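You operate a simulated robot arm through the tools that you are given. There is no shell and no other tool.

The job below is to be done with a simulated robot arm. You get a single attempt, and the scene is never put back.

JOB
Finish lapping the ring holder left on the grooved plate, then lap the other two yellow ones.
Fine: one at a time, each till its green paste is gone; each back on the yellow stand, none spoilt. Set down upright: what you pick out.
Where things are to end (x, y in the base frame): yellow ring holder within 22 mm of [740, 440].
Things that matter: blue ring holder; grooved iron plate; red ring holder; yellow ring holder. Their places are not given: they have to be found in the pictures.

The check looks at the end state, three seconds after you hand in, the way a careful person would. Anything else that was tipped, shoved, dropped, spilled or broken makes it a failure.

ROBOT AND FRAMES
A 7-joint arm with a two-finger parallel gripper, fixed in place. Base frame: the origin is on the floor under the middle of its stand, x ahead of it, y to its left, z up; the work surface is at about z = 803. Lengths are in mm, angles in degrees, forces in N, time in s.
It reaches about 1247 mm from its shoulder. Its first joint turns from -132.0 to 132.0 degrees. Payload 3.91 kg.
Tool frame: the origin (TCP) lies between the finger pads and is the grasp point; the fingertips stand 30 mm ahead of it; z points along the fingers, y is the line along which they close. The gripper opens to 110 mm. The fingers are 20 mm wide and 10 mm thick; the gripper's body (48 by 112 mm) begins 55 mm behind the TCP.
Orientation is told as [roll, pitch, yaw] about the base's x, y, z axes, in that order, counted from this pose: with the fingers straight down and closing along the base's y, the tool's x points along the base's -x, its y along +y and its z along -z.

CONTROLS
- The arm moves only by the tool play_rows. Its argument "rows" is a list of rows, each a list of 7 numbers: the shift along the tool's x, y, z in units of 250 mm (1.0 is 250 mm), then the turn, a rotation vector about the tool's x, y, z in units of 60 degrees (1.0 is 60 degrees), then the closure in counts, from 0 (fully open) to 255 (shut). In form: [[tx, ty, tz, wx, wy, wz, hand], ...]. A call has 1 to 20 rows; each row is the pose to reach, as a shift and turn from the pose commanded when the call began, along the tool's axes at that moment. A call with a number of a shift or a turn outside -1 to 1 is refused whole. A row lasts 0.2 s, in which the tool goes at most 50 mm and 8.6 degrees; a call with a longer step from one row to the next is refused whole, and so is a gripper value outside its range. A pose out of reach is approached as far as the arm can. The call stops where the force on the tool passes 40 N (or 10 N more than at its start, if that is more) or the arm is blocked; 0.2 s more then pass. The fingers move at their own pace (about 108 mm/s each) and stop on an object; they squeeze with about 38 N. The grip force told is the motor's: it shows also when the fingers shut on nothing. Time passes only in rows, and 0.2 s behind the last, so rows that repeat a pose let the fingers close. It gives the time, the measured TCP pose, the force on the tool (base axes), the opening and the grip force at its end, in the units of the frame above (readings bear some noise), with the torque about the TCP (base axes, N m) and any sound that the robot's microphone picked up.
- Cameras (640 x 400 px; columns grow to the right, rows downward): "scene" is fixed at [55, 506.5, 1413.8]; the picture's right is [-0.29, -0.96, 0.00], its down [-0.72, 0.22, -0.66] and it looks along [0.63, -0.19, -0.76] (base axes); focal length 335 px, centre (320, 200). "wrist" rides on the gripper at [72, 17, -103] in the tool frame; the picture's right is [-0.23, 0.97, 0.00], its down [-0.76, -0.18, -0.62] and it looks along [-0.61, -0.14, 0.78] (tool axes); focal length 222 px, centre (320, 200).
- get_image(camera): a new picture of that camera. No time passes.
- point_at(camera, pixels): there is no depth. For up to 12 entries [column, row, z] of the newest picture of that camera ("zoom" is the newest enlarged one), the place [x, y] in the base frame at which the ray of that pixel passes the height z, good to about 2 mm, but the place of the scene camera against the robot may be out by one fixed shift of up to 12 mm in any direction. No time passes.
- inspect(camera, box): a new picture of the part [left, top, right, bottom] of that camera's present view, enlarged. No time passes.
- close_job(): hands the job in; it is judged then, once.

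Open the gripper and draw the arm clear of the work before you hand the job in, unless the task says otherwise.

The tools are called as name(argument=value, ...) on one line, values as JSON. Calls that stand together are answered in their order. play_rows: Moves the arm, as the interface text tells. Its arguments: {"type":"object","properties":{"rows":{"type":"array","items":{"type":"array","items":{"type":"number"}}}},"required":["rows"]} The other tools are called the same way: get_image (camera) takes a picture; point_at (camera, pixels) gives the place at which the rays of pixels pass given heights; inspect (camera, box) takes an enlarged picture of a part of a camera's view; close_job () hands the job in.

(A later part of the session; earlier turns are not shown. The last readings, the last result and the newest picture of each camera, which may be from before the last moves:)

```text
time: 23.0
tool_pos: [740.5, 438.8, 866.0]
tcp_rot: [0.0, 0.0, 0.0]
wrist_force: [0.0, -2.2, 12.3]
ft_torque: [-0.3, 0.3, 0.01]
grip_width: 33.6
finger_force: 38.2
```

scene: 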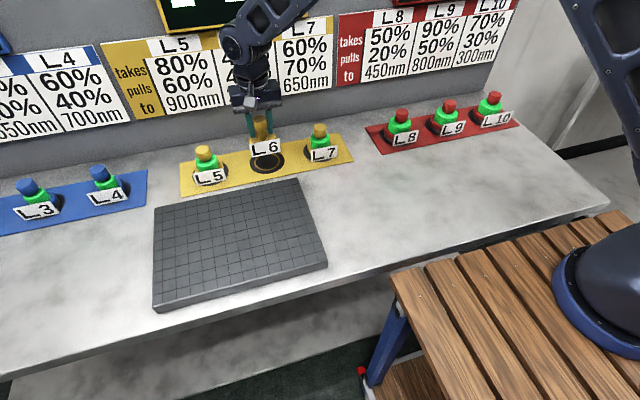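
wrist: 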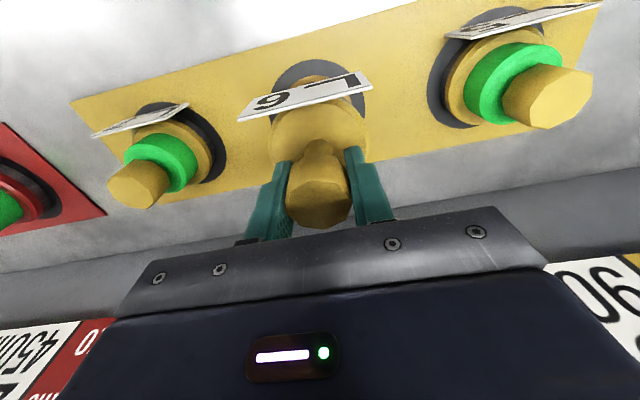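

Contact at z≈865 (12 N). I ease off slightly and open the fingers, then rise straight up.

play_rows(rows=[[0, 0, -0.003, 0, 0, 0, 255], [0, 0, -0.003, 0, 0, 0, 150], [0, 0, -0.003, 0, 0, 0, 60], [0, 0, -0.003, 0, 0, 0, 40], [0, 0, -0.003, 0, 0, 0, 40]])

play_rows(rows=[[0, 0, -0.05, 0, 0, 0, 40], [0, 0, -0.15, 0, 0, 0, 40], [0, 0, -0.3, 0, 0, 0, 40], [0, 0, -0.45, 0, 0, 0, 40], [0, 0, -0.6, 0, 0, 0, 40]])

get_image(camera="scene")

get_image(camera="wrist")

inspect(camera="scene", box=[180, 110, 356, 220])

```text
time: 24.2
tool_pos: [740.7, 439.5, 865.7]
tcp_rot: [-0.1, 0.0, 0.0]
wrist_force: [0.0, -0.5, -0.7]
ft_torque: [0.02, -0.04, 0.03]
grip_width: 92.7
finger_force: 0.1
```

```text
time: 25.4
tool_pos: [741.6, 437.7, 1014.2]
tcp_rot: [-0.1, 0.1, 0.0]
wrist_force: [0.3, 0.0, -0.3]
ft_torque: [-0.03, -0.01, 0.03]
grip_width: 92.6
finger_force: 0.0
```

```text
taken
```

scene: 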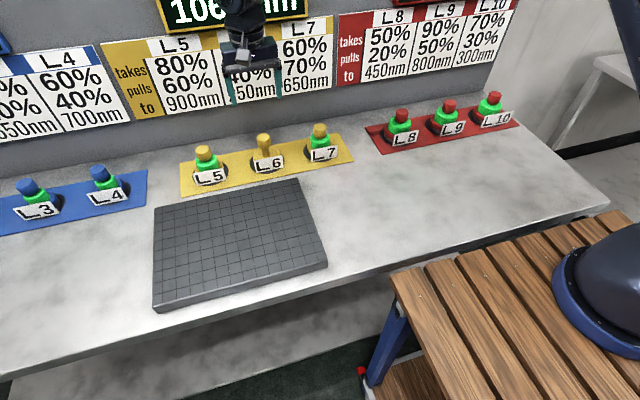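

```text
taken
```

wrist: 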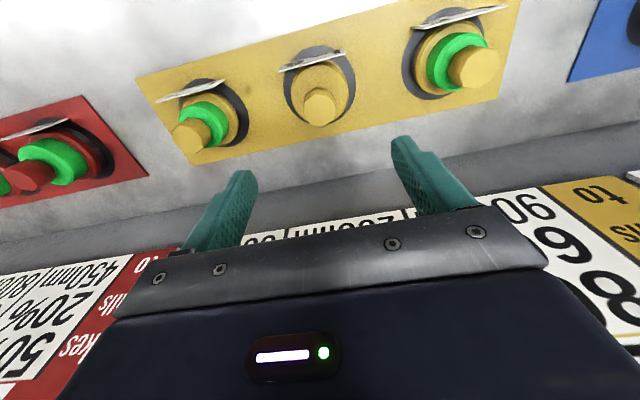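

```text
3.64 times, centred on (268, 165) of scene
```

zoom: 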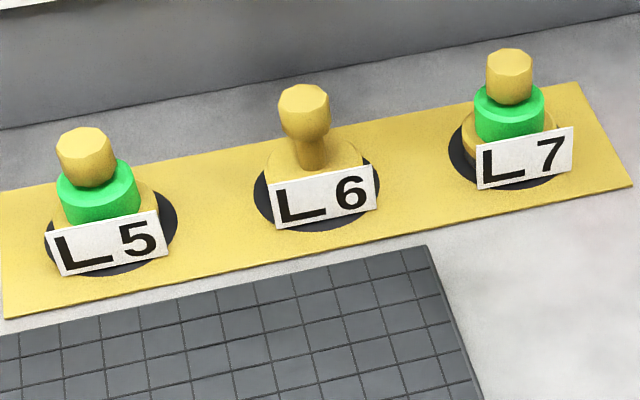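

The yellow board now shows a number ("106…"). I back the arm off and tilt up again to read both the yellow board and "bite of the plate" before choosing between L5 and L7.

play_rows(rows=[[0.12, 0.04, -0.06, 0, 0, 0, 0], [0.28, 0.08, -0.12, 0, 0, 0, 0], [0.44, 0.12, -0.18, 0, 0, 0, 0], [0.6, 0.16, -0.24, 0, 0, 0, 0], [0.74, 0.2, -0.3, 0, 0, 0, 0], [0.83, 0.24, -0.36, 0, 0, 0, 0], [0.83, 0.28, -0.4, 0, 0, 0, 0]])

play_rows(rows=[[0, 0, 0, 0, -0.14, 0, 0], [0, 0, 0, 0, -0.28, 0, 0], [0, 0, 0, 0, -0.42, 0, 0], [0, 0, 0, 0, -0.56, 0, 0], [0, 0, 0, 0, -0.7, 0, 0], [0, 0, 0, 0, -0.84, 0, 0], [0, 0, 0, 0, -0.98, 0, 0]])

play_rows(rows=[[0, 0, 0, 0, -0.13, 0, 0], [0, 0, 0, 0, -0.26, 0, 0], [0, 0, 0, 0, -0.33, 0, 0]])

get_image(camera="wrist")

inspect(camera="wrist", box=[200, 80, 420, 240])

get_image(camera="scene")

inspect(camera="scene", box=[140, 0, 340, 60])

```text
time: 27.0
tool_pos: [531.5, 508.3, 1113.7]
tcp_rot: [-0.2, 0.0, 0.1]
wrist_force: [-0.3, -0.3, -0.2]
ft_torque: [0.02, 0.05, -0.01]
grip_width: 110.2
finger_force: 0.1
```

```text
time: 28.6
tool_pos: [532.4, 508.7, 1115.7]
tcp_rot: [0.1, -58.9, 0.0]
wrist_force: [0.3, -0.4, -0.8]
ft_torque: [0.03, 0.02, 0.01]
grip_width: 110.2
finger_force: 0.1
```

```text
time: 29.4
tool_pos: [532.1, 507.7, 1114.5]
tcp_rot: [-0.2, -78.6, 0.2]
wrist_force: [-0.2, 0.3, 0.8]
ft_torque: [-0.02, -0.01, -0.02]
grip_width: 110.1
finger_force: 0.0
```

```text
taken
```

wrist: 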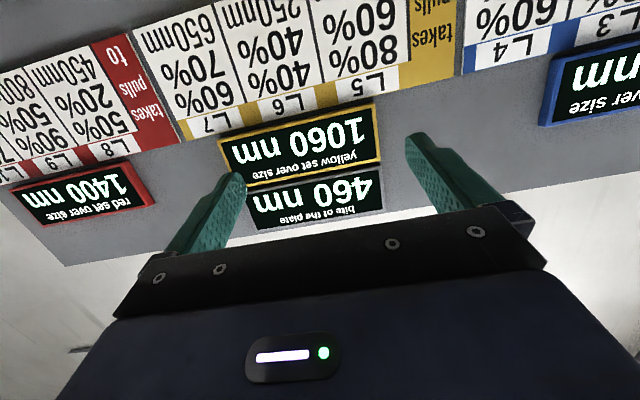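

```text
2.50 times, centred on (310, 160) of wrist
```

zoom: 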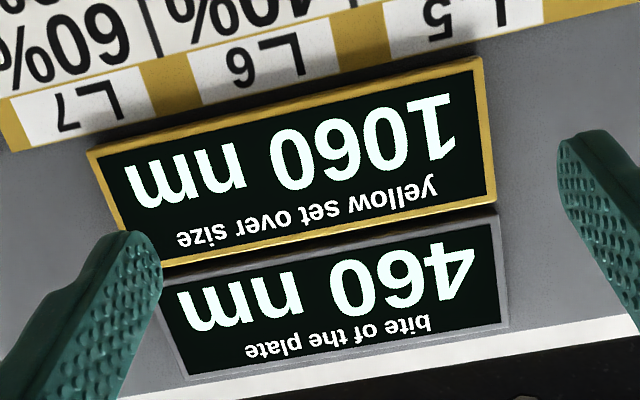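

```text
taken
```

scene: 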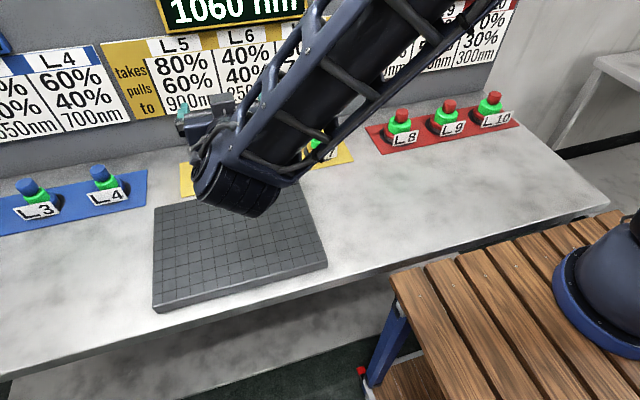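

```text
3.20 times, centred on (240, 30) of scene
```

zoom: 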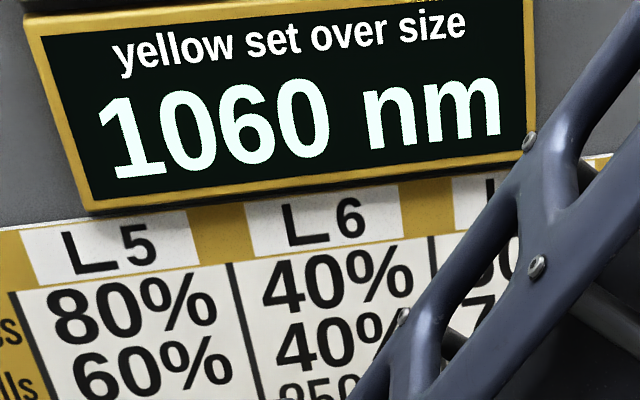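

The boards now read yellow over size 1060 nm and bite 460 nm. This fits "takes % of the bite off the over size, then pulls the bite % of the way to …": before L6 it must have been 600 and 1300. So L5→L7 ends at about 258 nm, L7→L5 at about 310 nm; neither goes under size, and L5 first gets closer to size. I turn the fingers down again and locate L5.

point_at(camera="scene", pixels=[[269.6, 169, 806], [210.3, 184.2, 806], [324.9, 159.9, 806]])

play_rows(rows=[[0, 0, 0, 0, 0.125, 0, 0], [0, 0, 0, 0, 0.25, 0, 0], [0, 0, 0, 0, 0.375, 0, 0], [0, 0, 0, 0, 0.5, 0, 0], [0, 0, 0, 0, 0.625, 0, 0], [0, 0, 0, 0, 0.75, 0, 0], [0, 0, 0, 0, 0.875, 0, 0], [0, 0, 0, 0, 1.0, 0, 0]])

play_rows(rows=[[0, 0, 0, 0, 0.1, 0, 0], [0, 0, 0, 0, 0.2, 0, 0], [0, 0, 0, 0, 0.31, 0, 0]])

```text
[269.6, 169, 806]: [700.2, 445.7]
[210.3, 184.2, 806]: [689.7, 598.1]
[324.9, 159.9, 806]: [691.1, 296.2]
```

```text
time: 31.2
tool_pos: [533.9, 508.5, 1113.9]
tcp_rot: [0.0, -18.4, 0.1]
wrist_force: [-0.4, 0.1, -0.9]
ft_torque: [0.01, -0.01, 0.0]
grip_width: 110.1
finger_force: 0.1
```

```text
time: 32.0
tool_pos: [532.4, 508.4, 1115.8]
tcp_rot: [-0.1, 0.1, 0.0]
wrist_force: [0.0, 0.2, 0.1]
ft_torque: [0.0, -0.02, 0.03]
grip_width: 109.8
finger_force: 0.0
```

L5 should be near (730–740, 592). I move above it and look.

play_rows(rows=[[-0.1, 0.04, 0.04, 0, 0, 0, 0], [-0.24, 0.1, 0.1, 0, 0, 0, 0], [-0.38, 0.16, 0.16, 0, 0, 0, 0], [-0.52, 0.22, 0.22, 0, 0, 0, 0], [-0.66, 0.28, 0.28, 0, 0, 0, 0], [-0.76, 0.32, 0.36, 0, 0, 0, 0], [-0.79, 0.336, 0.42, 0, 0, 0, 0]])

get_image(camera="wrist")

get_image(camera="scene")

inspect(camera="wrist", box=[160, 30, 400, 180])

```text
time: 33.6
tool_pos: [731.7, 591.7, 1010.0]
tcp_rot: [0.1, 0.0, -0.1]
wrist_force: [0.5, 0.0, 1.0]
ft_torque: [0.0, -0.01, 0.0]
grip_width: 110.2
finger_force: 0.1
```

```text
taken
```

wrist: 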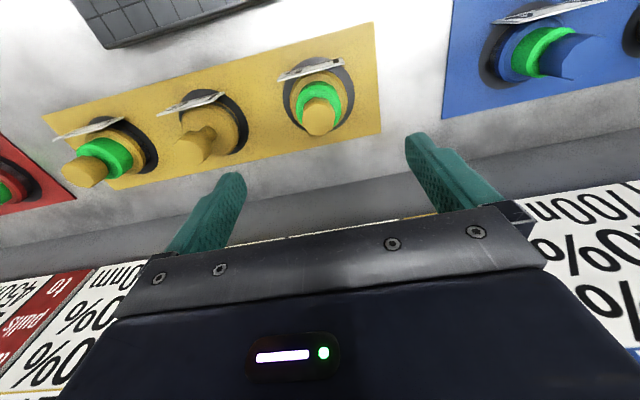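

```text
taken
```

scene: 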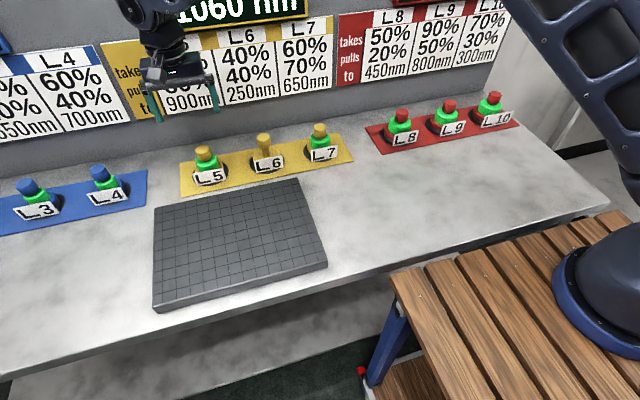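

```text
2.67 times, centred on (280, 105) of wrist
```

zoom: 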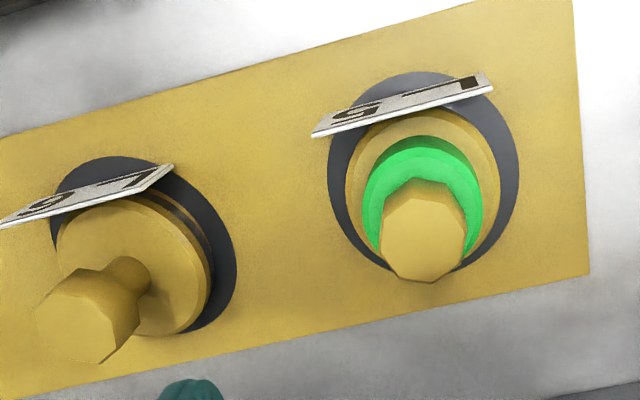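

I compute L5's axis and its spot's centre from this view.

point_at(camera="wrist", pixels=[[318.6, 118.5, 870], [318.6, 118.5, 880], [318.6, 93.8, 805], [318.8, 96.5, 815], [208, 128, 815]])

inspect(camera="scene", box=[180, 120, 300, 200])

```text
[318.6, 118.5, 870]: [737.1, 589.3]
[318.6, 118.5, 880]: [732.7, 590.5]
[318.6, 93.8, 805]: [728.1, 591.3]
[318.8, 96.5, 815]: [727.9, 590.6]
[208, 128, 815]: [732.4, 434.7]
```

```text
5.00 times, centred on (240, 160) of scene
```

zoom: 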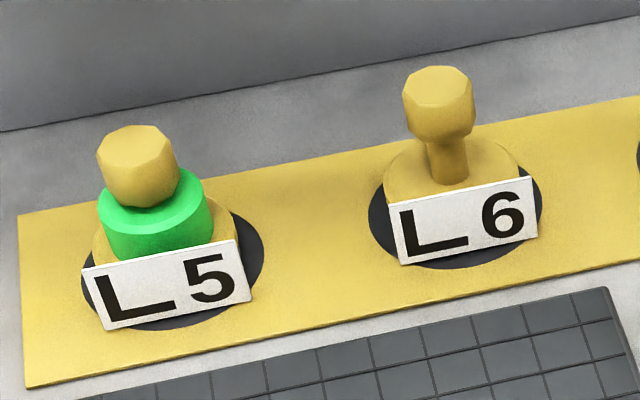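

L5's axis is near (735, 590); its green ring is thick and reaches close to the knob, so I must grip high. I lower with open fingers to z≈900 and check.

play_rows(rows=[[-0.014, -0.004, 0.12, 0, 0, 0, 20], [-0.014, -0.004, 0.24, 0, 0, 0, 20], [-0.014, -0.004, 0.36, 0, 0, 0, 20], [-0.014, -0.004, 0.44, 0, 0, 0, 20]])

get_image(camera="scene")

inspect(camera="scene", box=[160, 120, 256, 195])

get_image(camera="wrist")

inspect(camera="wrist", box=[220, 50, 420, 200])

```text
time: 34.6
tool_pos: [733.9, 590.3, 898.4]
tcp_rot: [0.0, 0.0, 0.0]
wrist_force: [0.2, -0.3, -0.2]
ft_torque: [-0.03, -0.01, 0.0]
grip_width: 101.4
finger_force: 0.1
```

```text
taken
```

scene: 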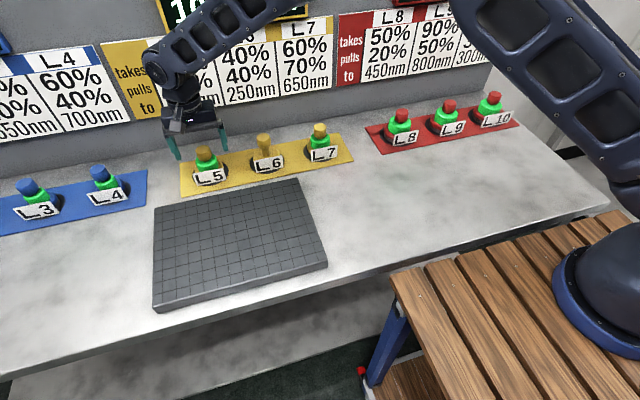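

```text
5.33 times, centred on (208, 158) of scene
```

zoom: 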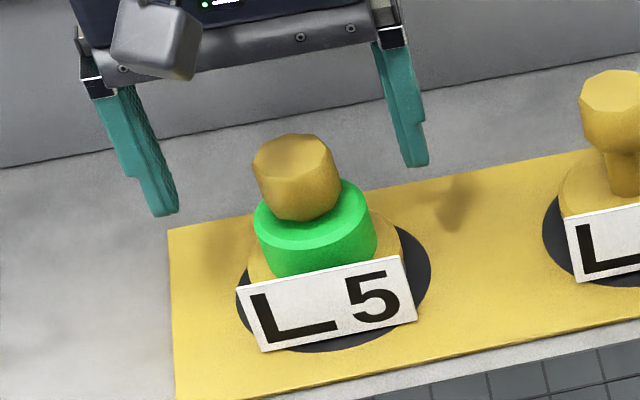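

```text
taken
```

wrist: 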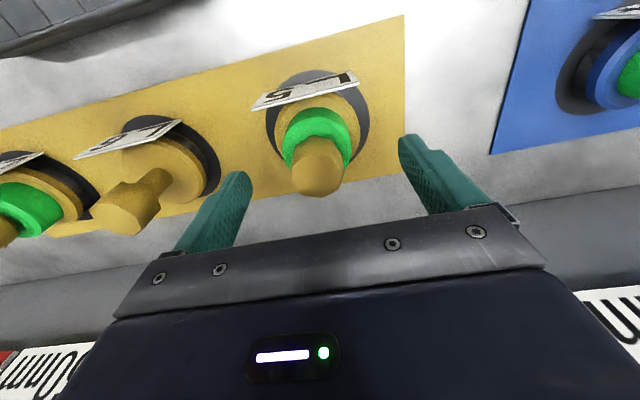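

```text
2.67 times, centred on (320, 125) of wrist
```

zoom: 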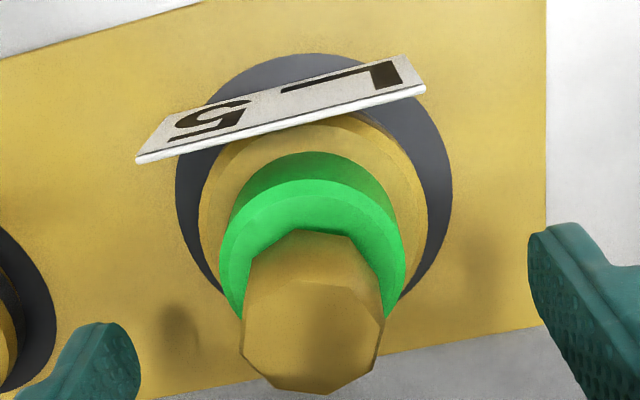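

L5's knob top is around z≈876 with the green top near 832. I shift 2 mm in y, lower to z≈869 and close gently.

play_rows(rows=[[-0.008, -0.008, 0.04, 0, 0, 0, 20], [-0.008, -0.008, 0.09, 0, 0, 0, 20], [-0.008, -0.008, 0.117, 0, 0, 0, 20], [-0.008, -0.008, 0.117, 0, 0, 0, 100]])

inspect(camera="scene", box=[160, 120, 256, 195])

inspect(camera="wrist", box=[200, 70, 440, 250])

```text
time: 35.6
tool_pos: [736.9, 589.4, 871.8]
tcp_rot: [-0.1, 0.1, 0.0]
wrist_force: [-0.3, -0.1, -0.3]
ft_torque: [0.0, -0.03, 0.0]
grip_width: 67.0
finger_force: 0.1
```

```text
5.33 times, centred on (208, 158) of scene
```

zoom: 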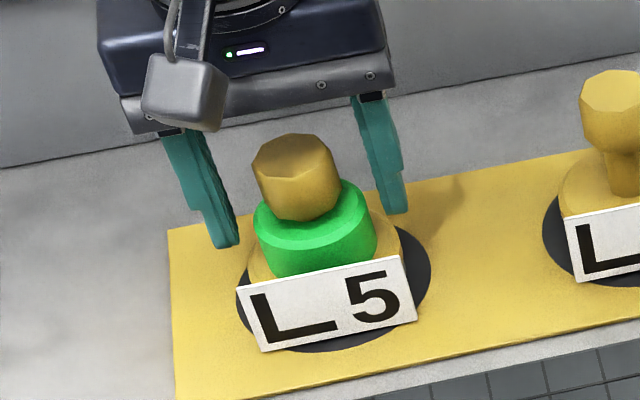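

```text
2.22 times, centred on (320, 160) of wrist
```

zoom: 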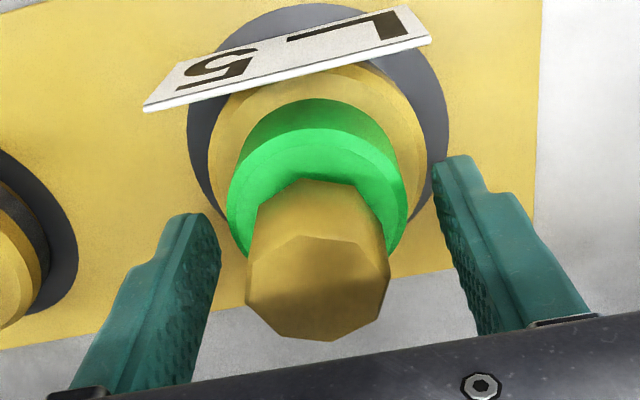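

Fingers straddle the knob and clear the green. I close fully.

play_rows(rows=[[0, 0, 0, 0, 0, 0, 150], [0, 0, 0, 0, 0, 0, 200], [0, 0, 0, 0, 0, 0, 255], [0, 0, 0, 0, 0, 0, 255]])

inspect(camera="scene", box=[160, 120, 256, 195])

inspect(camera="wrist", box=[200, 70, 440, 250])

```text
time: 36.6
tool_pos: [737.8, 589.2, 870.5]
tcp_rot: [-0.1, 0.0, 0.0]
wrist_force: [0.7, -0.5, -0.6]
ft_torque: [0.0, -0.02, -0.04]
grip_width: 33.4
finger_force: 38.5
```

```text
5.33 times, centred on (208, 158) of scene
```

zoom: 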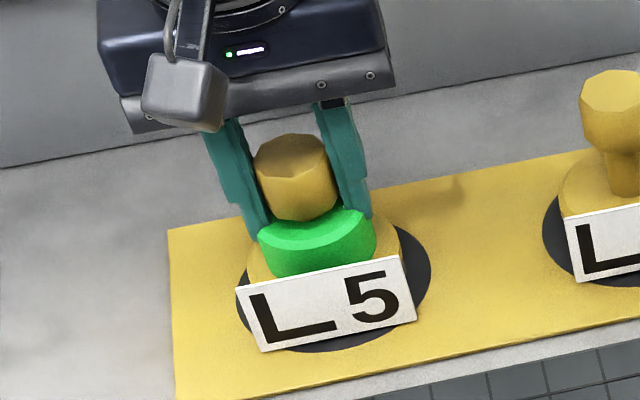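

```text
2.22 times, centred on (320, 160) of wrist
```

zoom: 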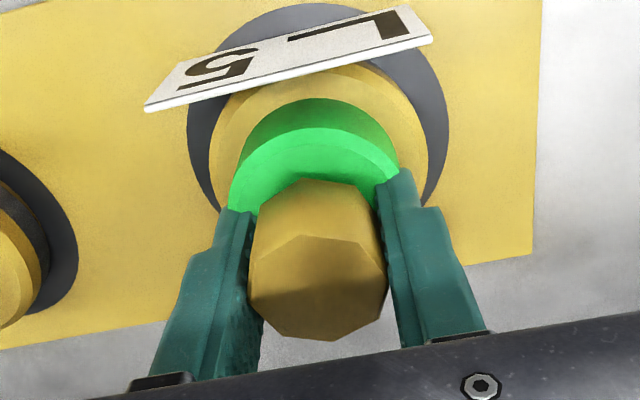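

L5 is held (33.4 mm). I lift it straight up and carry it over the plate's centre.

play_rows(rows=[[0, 0, -0.02, 0, 0, 0, 255], [0, 0, -0.08, 0, 0, 0, 255], [0, 0, -0.18, 0, 0, 0, 255], [0, 0, -0.3, 0, 0, 0, 255], [0, 0, -0.42, 0, 0, 0, 255], [0.05, 0, -0.5, 0, 0, 0, 255], [0.15, -0.02, -0.52, 0, 0, 0, 255], [0.3, -0.05, -0.52, 0, 0, 0, 255], [0.45, -0.08, -0.52, 0, 0, 0, 255], [0.6, -0.11, -0.52, 0, 0, 0, 255], [0.75, -0.13, -0.52, 0, 0, 0, 255], [0.87, -0.15, -0.52, 0, 0, 0, 255], [0.925, -0.152, -0.52, 0, 0, 0, 255]])

get_image(camera="scene")

get_image(camera="wrist")

inspect(camera="scene", box=[140, 130, 340, 255])

```text
time: 39.4
tool_pos: [505.5, 551.1, 1000.9]
tcp_rot: [0.1, 0.0, -0.1]
wrist_force: [0.7, 0.2, -2.1]
ft_torque: [-0.01, 0.01, -0.01]
grip_width: 33.3
finger_force: 38.2
```

```text
taken
```

scene: 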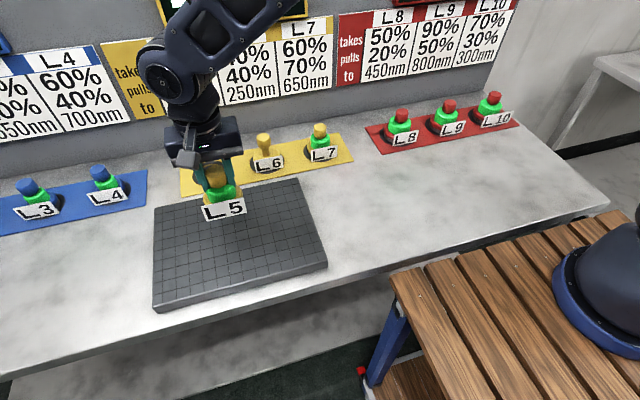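

```text
taken
```

wrist: 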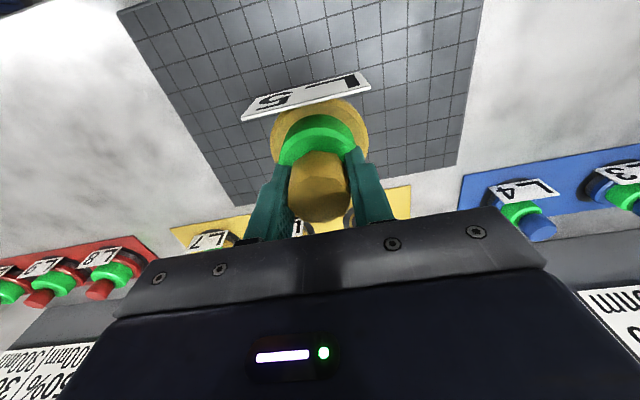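

```text
3.20 times, centred on (240, 192) of scene
```

zoom: 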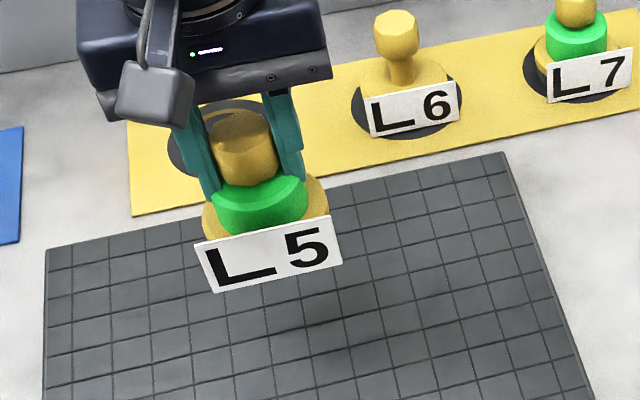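

L5 hangs over the plate centre (505, 551). I lower to just above the expected contact near z≈897.

play_rows(rows=[[0, 0, 0.1, 0, 0, 0, 255], [0, 0, 0.2, 0, 0, 0, 255], [0, 0, 0.3, 0, 0, 0, 255], [0, 0, 0.37, 0, 0, 0, 255], [0, 0, 0.392, 0, 0, 0, 255]])

play_rows(rows=[[0, 0, 0.005, 0, 0, 0, 255], [0, 0, 0.01, 0, 0, 0, 255]])

```text
time: 40.6
tool_pos: [506.0, 551.8, 902.2]
tcp_rot: [-0.1, 0.0, 0.0]
wrist_force: [0.2, -1.0, -1.5]
ft_torque: [0.03, -0.02, 0.01]
grip_width: 33.2
finger_force: 38.5
```

```text
time: 41.2
tool_pos: [505.0, 552.5, 899.7]
tcp_rot: [-0.1, 0.0, 0.0]
wrist_force: [-0.5, 0.6, -2.8]
ft_torque: [0.0, -0.01, 0.02]
grip_width: 33.5
finger_force: 38.2
```

Still free; I step down 1.5 mm more.

play_rows(rows=[[0, 0, 0.003, 0, 0, 0, 255], [0, 0, 0.006, 0, 0, 0, 255]])

```text
time: 41.8
tool_pos: [505.0, 553.4, 898.0]
tcp_rot: [-0.2, 0.0, 0.1]
wrist_force: [-0.1, -0.4, -2.6]
ft_torque: [-0.03, -0.01, 0.03]
grip_width: 33.2
finger_force: 38.2
```

Not touching yet; another 1.5 mm.

play_rows(rows=[[0, 0, 0.003, 0, 0, 0, 255], [0, 0, 0.006, 0, 0, 0, 255]])

```text
time: 42.4
tool_pos: [505.5, 552.1, 897.7]
tcp_rot: [-0.1, 0.0, 0.0]
wrist_force: [0.7, -0.6, 12.9]
ft_torque: [-0.32, 0.27, 0.0]
grip_width: 33.2
finger_force: 37.9
```

Contact (13 N). I look at the plate to see whether paste is laid.

get_image(camera="scene")

inspect(camera="scene", box=[140, 170, 340, 295])

```text
taken
```

scene: 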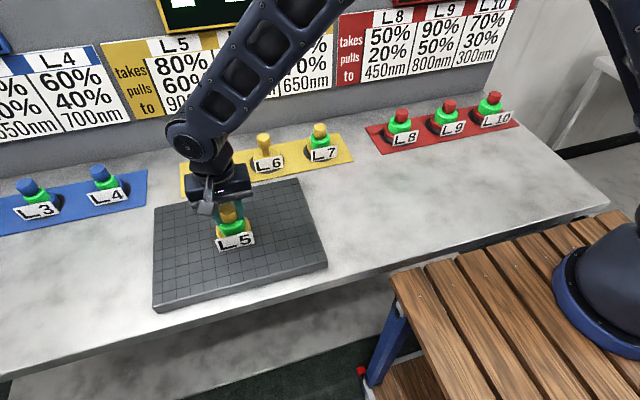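

```text
3.20 times, centred on (240, 232) of scene
```

zoom: 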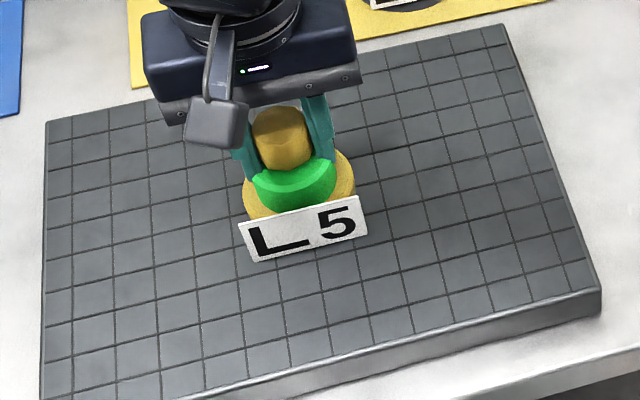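

No paste on the plate yet; L5's ring is still full. I begin with a short stroke and look.

play_rows(rows=[[0, 0.05, 0, 0, 0, 0, 255], [0, 0.12, 0, 0, 0, 0, 255], [0, 0.2, 0, 0, 0, 0, 255], [0, 0.26, 0, 0, 0, 0, 255]])

get_image(camera="scene")

inspect(camera="scene", box=[140, 170, 340, 295])

```text
time: 43.4
tool_pos: [505.8, 617.5, 897.8]
tcp_rot: [0.0, 0.0, 0.0]
wrist_force: [0.6, -5.5, 17.0]
ft_torque: [-0.18, -0.02, 0.06]
grip_width: 33.5
finger_force: 39.1
```

```text
taken
```

scene: 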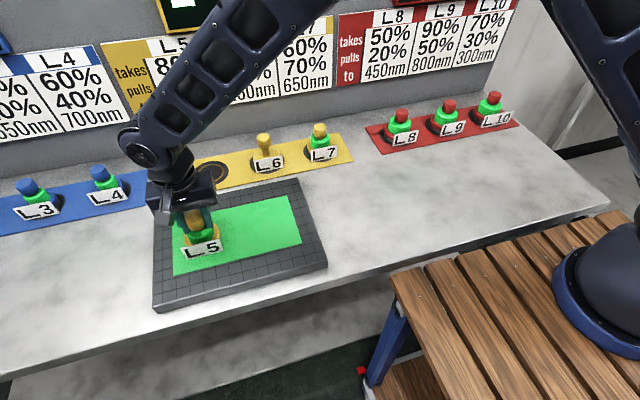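

```text
3.20 times, centred on (240, 232) of scene
```

zoom: 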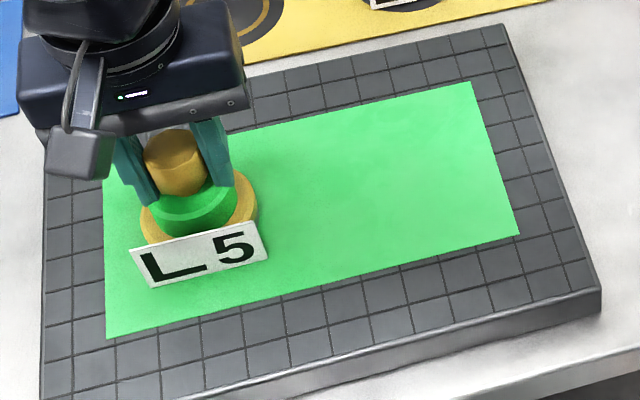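

The paste sheet appeared and L5's ring is already thinner; drag is steady at 5.5 N of 17 N. I continue along a limited part of the oval (~150 mm), then look again.

play_rows(rows=[[-0.06, 0, 0, 0, 0, 0, 255], [-0.14, -0.04, 0, 0, 0, 0, 255], [-0.16, -0.12, 0, 0, 0, 0, 255], [-0.16, -0.22, 0, 0, 0, 0, 255], [-0.16, -0.32, 0, 0, 0, 0, 255], [-0.16, -0.42, 0, 0, 0, 0, 255]])

get_image(camera="scene")

inspect(camera="scene", box=[140, 170, 340, 295])

```text
time: 44.8
tool_pos: [545.4, 511.0, 896.8]
tcp_rot: [0.0, -0.1, -0.2]
wrist_force: [1.2, 5.4, 24.5]
ft_torque: [0.33, 0.03, -0.11]
grip_width: 33.3
finger_force: 38.0
```

```text
taken
```

scene: 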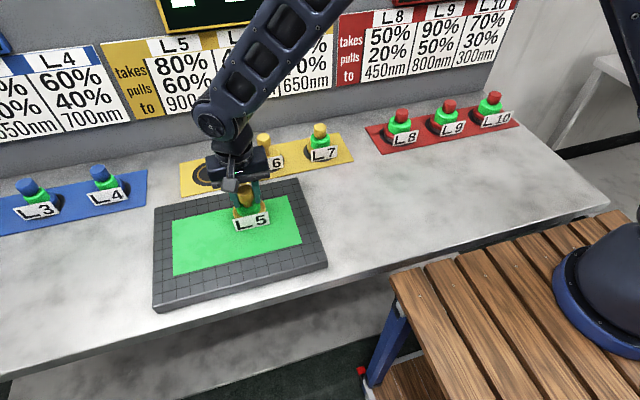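

```text
3.20 times, centred on (240, 232) of scene
```

zoom: 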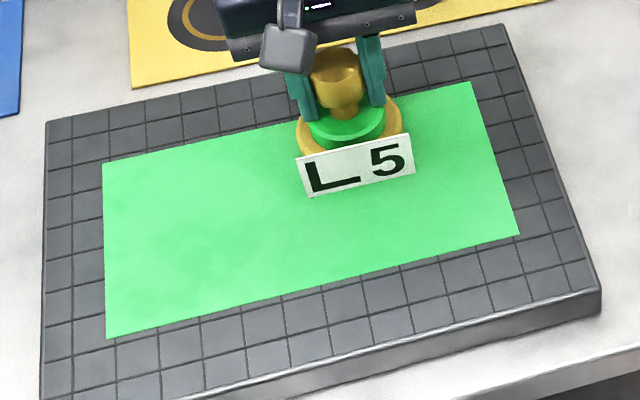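

Ring is thinner again (neck visible). I ease the press a little and continue ~100 mm.

play_rows(rows=[[0, -0.08, -0.003, 0, 0, 0, 255], [0.06, -0.15, -0.003, 0, 0, 0, 255], [0.14, -0.17, -0.003, 0, 0, 0, 255], [0.22, -0.17, -0.003, 0, 0, 0, 255], [0.3, -0.14, -0.003, 0, 0, 0, 255]])

get_image(camera="scene")

inspect(camera="scene", box=[140, 170, 340, 295])

```text
time: 46.0
tool_pos: [467.8, 475.0, 897.9]
tcp_rot: [0.0, 0.0, 0.0]
wrist_force: [0.9, -0.7, -2.2]
ft_torque: [-0.01, 0.03, 0.01]
grip_width: 33.2
finger_force: 37.8
```

```text
taken
```

scene: 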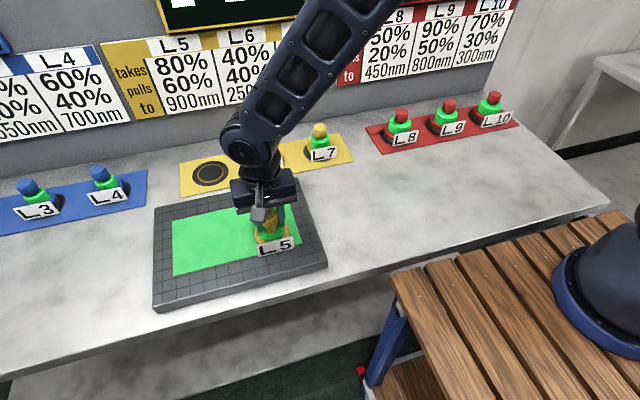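

```text
3.20 times, centred on (240, 232) of scene
```

zoom: 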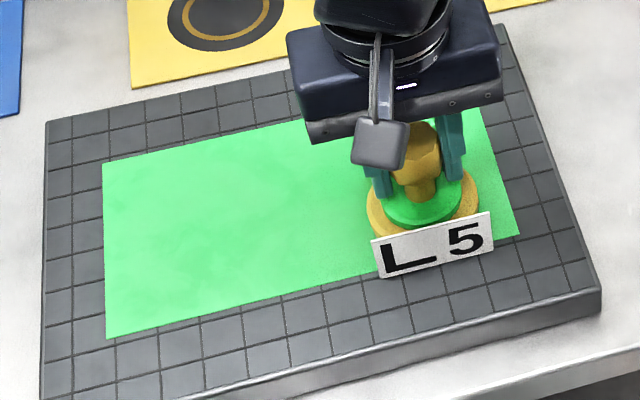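

Contact was lost here (only its weight, −2.2 N). I press down about 1 mm and continue along +y for ~100 mm.

play_rows(rows=[[0, 0.01, 0.004, 0, 0, 0, 255], [0, 0.06, 0.005, 0, 0, 0, 255], [0, 0.14, 0.005, 0, 0, 0, 255], [0, 0.22, 0.005, 0, 0, 0, 255]])

get_image(camera="scene")

inspect(camera="scene", box=[140, 170, 340, 295])

```text
time: 47.0
tool_pos: [470.1, 531.3, 897.6]
tcp_rot: [-0.2, -0.1, -0.1]
wrist_force: [0.7, -0.2, 4.9]
ft_torque: [0.15, -0.09, 0.01]
grip_width: 33.6
finger_force: 38.0
```

```text
taken
```

scene: 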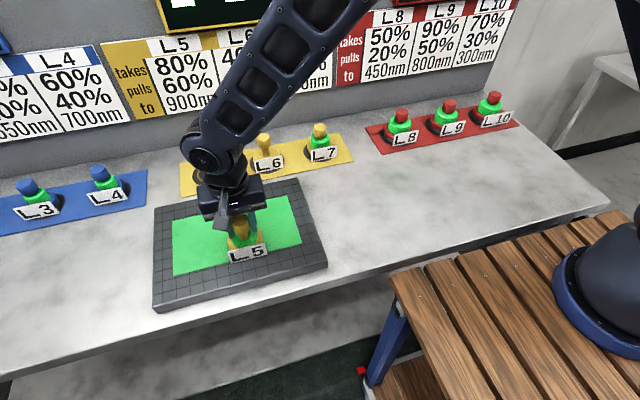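

```text
3.20 times, centred on (240, 232) of scene
```

zoom: 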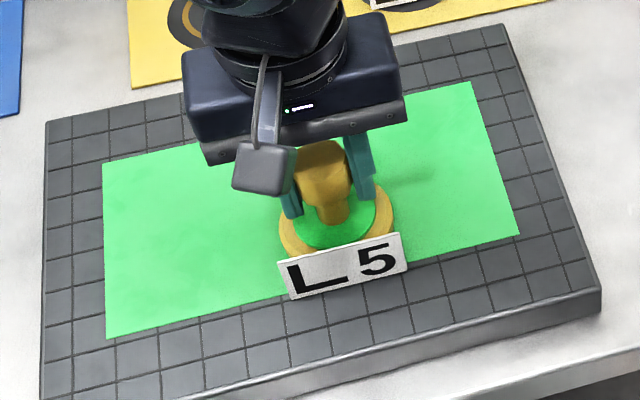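

The ring looks thinner still. A closer look, then a bit more stroke.

inspect(camera="scene", box=[200, 200, 296, 270])

play_rows(rows=[[0, 0.06, 0.002, 0, 0, 0, 255], [0, 0.14, 0.003, 0, 0, 0, 255], [0, 0.22, 0.003, 0, 0, 0, 255]])

get_image(camera="scene")

inspect(camera="scene", box=[180, 190, 276, 270])

```text
5.71 times, centred on (248, 235) of scene
```

zoom: 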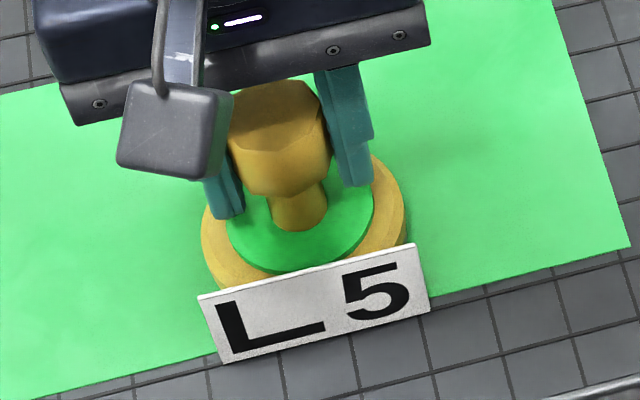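

```text
time: 47.8
tool_pos: [469.4, 587.5, 896.1]
tcp_rot: [-0.1, 0.0, -0.1]
wrist_force: [0.9, -6.0, 22.6]
ft_torque: [-0.35, 0.07, 0.16]
grip_width: 33.3
finger_force: 37.9
```

```text
taken
```

scene: 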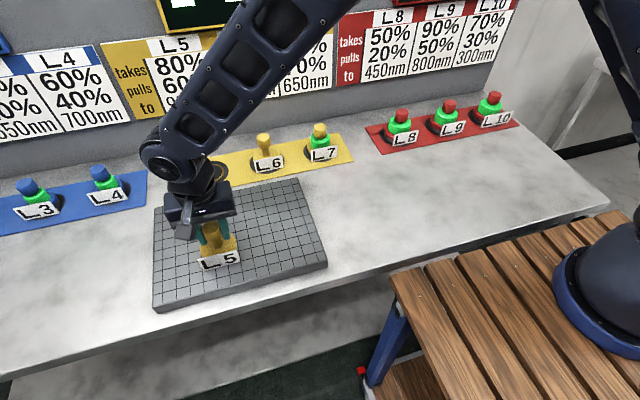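

```text
5.00 times, centred on (228, 230) of scene
```

zoom: 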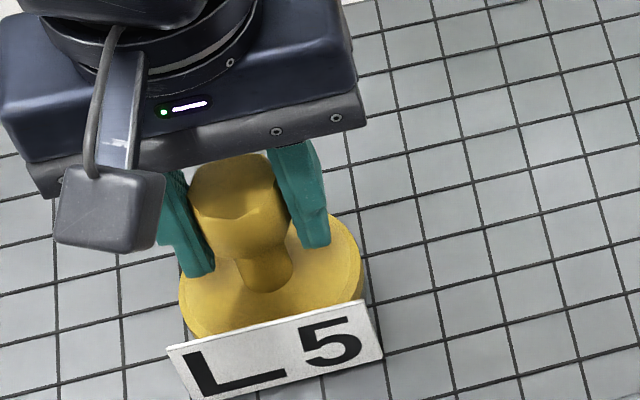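

L5's paste is entirely gone from holder and plate; I stop at once and lift it straight off.

play_rows(rows=[[0, 0, -0.01, 0, 0, 0, 255], [0, 0, -0.04, 0, 0, 0, 255], [0, 0, -0.1, 0, 0, 0, 255], [0, 0, -0.2, 0, 0, 0, 255], [0, 0, -0.3, 0, 0, 0, 255], [0, 0, -0.4, 0, 0, 0, 255], [0, 0, -0.43, 0, 0, 0, 255]])

get_image(camera="wrist")

```text
time: 49.4
tool_pos: [468.8, 586.1, 1002.0]
tcp_rot: [-0.1, 0.1, 0.0]
wrist_force: [0.1, 0.4, -2.4]
ft_torque: [-0.01, 0.02, -0.02]
grip_width: 33.2
finger_force: 37.9
```

```text
taken
```

wrist: 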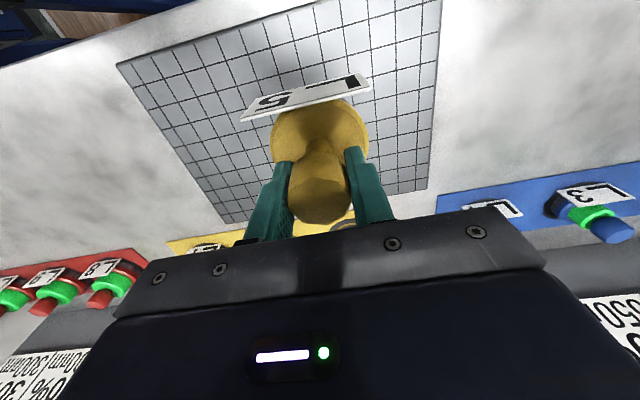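

L5 hangs upright in the grip. I carry it back above its own spot at (737, 589.5).

play_rows(rows=[[-0.1, 0, 0, 0, 0, 0, 255], [-0.25, 0, 0, 0, 0, 0, 255], [-0.4, 0, 0, 0, 0, 0, 255], [-0.55, 0, 0, 0, 0, 0, 255], [-0.7, 0, 0, 0, 0, 0, 255], [-0.85, 0.005, 0, 0, 0, 0, 255], [-0.95, 0.01, 0, 0, 0, 0, 255]])

play_rows(rows=[[-0.07, 0, 0, 0, 0, 0, 255], [-0.122, 0, 0.06, 0, 0, 0, 255], [-0.122, 0, 0.16, 0, 0, 0, 255], [-0.122, 0, 0.26, 0, 0, 0, 255], [-0.122, 0, 0.36, 0, 0, 0, 255], [-0.122, 0, 0.43, 0, 0, 0, 255]])

get_image(camera="wrist")

get_image(camera="scene")

inspect(camera="scene", box=[160, 110, 356, 210])

```text
time: 51.0
tool_pos: [708.7, 589.2, 1003.0]
tcp_rot: [0.0, 0.0, 0.0]
wrist_force: [-1.0, -0.3, -1.8]
ft_torque: [-0.03, -0.04, -0.03]
grip_width: 33.2
finger_force: 38.1
```

```text
time: 52.4
tool_pos: [737.4, 589.8, 895.4]
tcp_rot: [-0.1, 0.0, 0.0]
wrist_force: [0.2, 0.2, -2.2]
ft_torque: [-0.04, 0.02, 0.02]
grip_width: 33.1
finger_force: 38.1
```

```text
taken
```

wrist: 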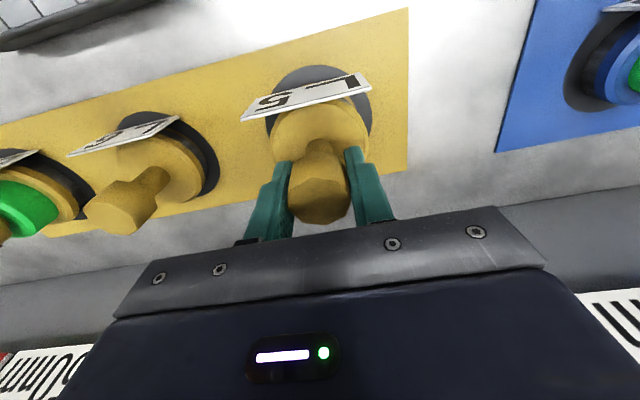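

```text
taken
```

scene: 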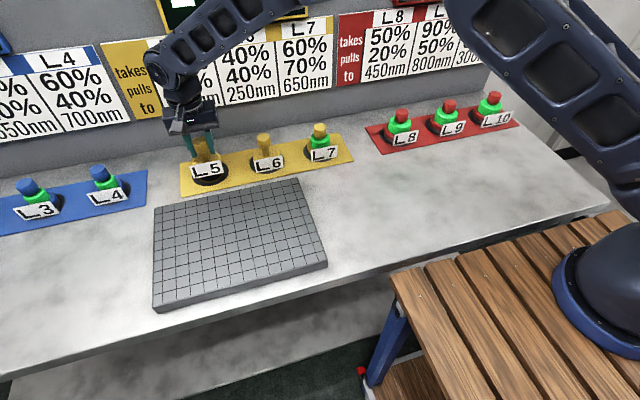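

```text
3.27 times, centred on (258, 160) of scene
```

zoom: 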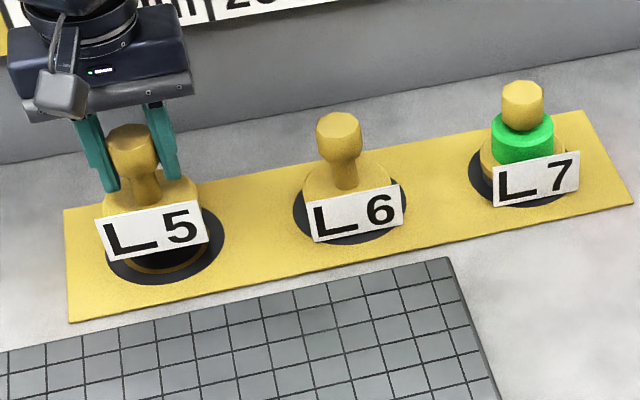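

L5 is over its spot. I lower to z≈873, then step down until contact (expected near 870).

play_rows(rows=[[0, 0, 0.04, 0, 0, 0, 255], [0, 0, 0.075, 0, 0, 0, 255], [0, 0, 0.09, 0, 0, 0, 255]])

play_rows(rows=[[0, 0, 0.003, 0, 0, 0, 255], [0, 0, 0.006, 0, 0, 0, 255]])

```text
time: 53.2
tool_pos: [737.9, 589.0, 872.9]
tcp_rot: [0.0, -0.1, 0.0]
wrist_force: [-0.7, 0.0, -2.2]
ft_torque: [0.03, 0.02, 0.0]
grip_width: 33.0
finger_force: 38.0
```

```text
time: 53.8
tool_pos: [737.5, 589.4, 871.2]
tcp_rot: [-0.1, -0.1, -0.1]
wrist_force: [0.6, -0.5, -2.6]
ft_torque: [-0.01, 0.03, 0.04]
grip_width: 33.4
finger_force: 38.1
```

Still free; 1.2 mm more.

play_rows(rows=[[0, 0, 0.003, 0, 0, 0, 255], [0, 0, 0.005, 0, 0, 0, 255]])

```text
time: 54.4
tool_pos: [738.3, 589.3, 869.2]
tcp_rot: [-0.2, 0.0, 0.0]
wrist_force: [0.3, 0.1, -2.6]
ft_torque: [0.02, 0.0, 0.0]
grip_width: 33.5
finger_force: 37.4
```

Still hanging; 1 mm more.

play_rows(rows=[[0, 0, 0.002, 0, 0, 0, 255], [0, 0, 0.004, 0, 0, 0, 255]])

```text
time: 55.0
tool_pos: [737.4, 588.5, 868.0]
tcp_rot: [-0.2, 0.0, -0.1]
wrist_force: [-0.2, -0.7, -0.5]
ft_torque: [0.01, -0.03, -0.03]
grip_width: 33.4
finger_force: 37.9
```

Weight is being taken up (−0.5 N). A last 0.4 mm, then I open and rise.

play_rows(rows=[[0, 0, 0.0015, 0, 0, 0, 255], [0, 0, 0.0015, 0, 0, 0, 150], [0, 0, 0.0015, 0, 0, 0, 60], [0, 0, 0.0015, 0, 0, 0, 40], [0, 0, 0.0015, 0, 0, 0, 40]])

play_rows(rows=[[0, 0, -0.05, 0, 0, 0, 40], [0, 0, -0.15, 0, 0, 0, 40], [0, 0, -0.3, 0, 0, 0, 40], [0, 0, -0.45, 0, 0, 0, 40], [0, 0, -0.58, 0, 0, 0, 40]])

get_image(camera="scene")

inspect(camera="scene", box=[160, 110, 356, 210])

inspect(camera="scene", box=[140, 0, 340, 60])

```text
time: 56.2
tool_pos: [737.7, 589.2, 869.4]
tcp_rot: [-0.1, 0.0, -0.1]
wrist_force: [-0.6, -0.6, 0.4]
ft_torque: [-0.02, -0.02, 0.01]
grip_width: 92.9
finger_force: 0.0
```

```text
time: 57.4
tool_pos: [737.1, 588.4, 1013.1]
tcp_rot: [-0.1, 0.0, 0.1]
wrist_force: [0.6, 0.6, 0.2]
ft_torque: [0.01, 0.02, -0.02]
grip_width: 92.7
finger_force: 0.1
```

```text
taken
```

scene: 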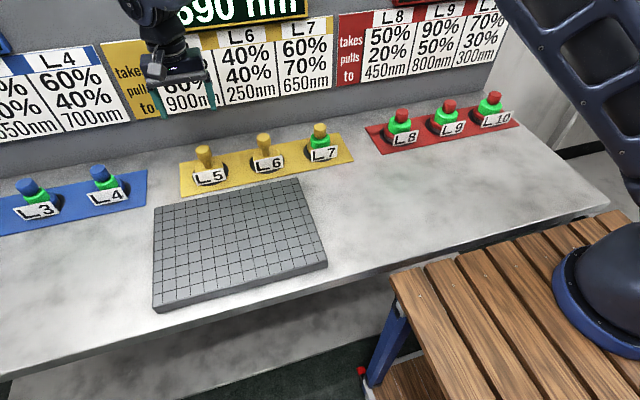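

```text
3.27 times, centred on (258, 160) of scene
```

zoom: 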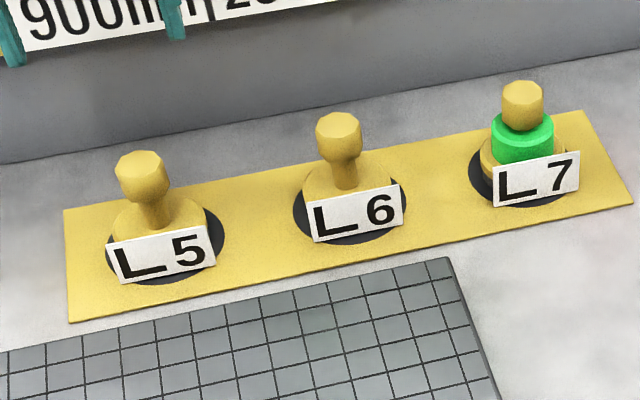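

```text
3.20 times, centred on (240, 30) of scene
```

zoom: 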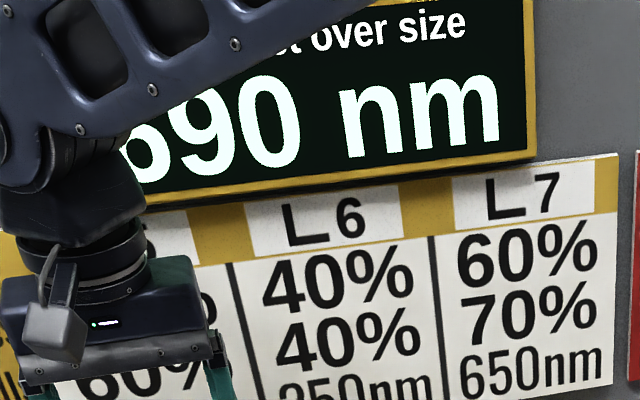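

The board shows 690 nm, as the model predicted (692). All stand upright; now L7, expected near (736, 290).

play_rows(rows=[[0, -0.1, 0, 0, 0, 0, 20], [0, -0.25, 0, 0, 0, 0, 20], [0, -0.4, 0, 0, 0, 0, 20], [0, -0.55, 0, 0, 0, 0, 20], [0, -0.7, 0, 0, 0, 0, 20], [0, -0.85, 0, 0, 0, 0, 20], [0, -0.98, 0, 0, 0, 0, 20]])

play_rows(rows=[[0, -0.1, 0, 0, 0, 0, 20], [0, -0.21, 0, 0, 0, 0, 20]])

get_image(camera="wrist")

inspect(camera="wrist", box=[220, 30, 420, 180])

```text
time: 59.0
tool_pos: [737.9, 343.9, 1012.7]
tcp_rot: [0.0, 0.0, 0.0]
wrist_force: [-0.6, 0.0, 0.2]
ft_torque: [0.02, -0.02, 0.0]
grip_width: 101.5
finger_force: 0.1
```

```text
time: 59.6
tool_pos: [737.5, 291.5, 1014.1]
tcp_rot: [-0.1, -0.1, 0.0]
wrist_force: [0.3, 0.2, -1.0]
ft_torque: [-0.03, -0.03, -0.01]
grip_width: 101.1
finger_force: 0.0
```

```text
taken
```

wrist: 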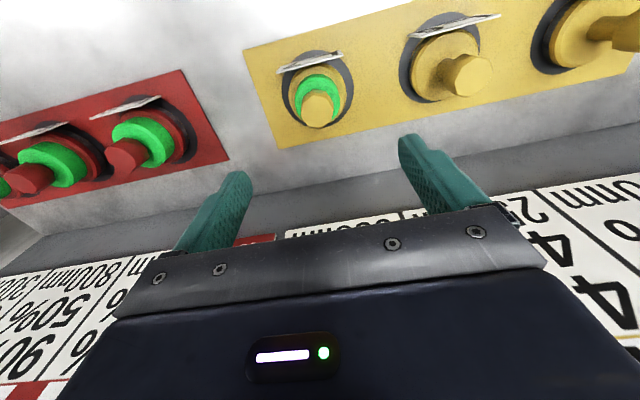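

```text
2.67 times, centred on (320, 105) of wrist
```

zoom: 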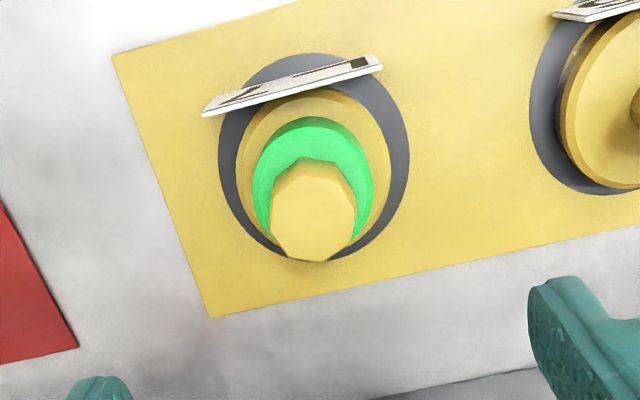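

I compute L7's axis.

point_at(camera="wrist", pixels=[[317.4, 109.9, 870], [317.4, 109.9, 876], [318, 89, 805]])

```text
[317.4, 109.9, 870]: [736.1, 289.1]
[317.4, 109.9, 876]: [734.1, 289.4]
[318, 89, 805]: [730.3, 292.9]
```

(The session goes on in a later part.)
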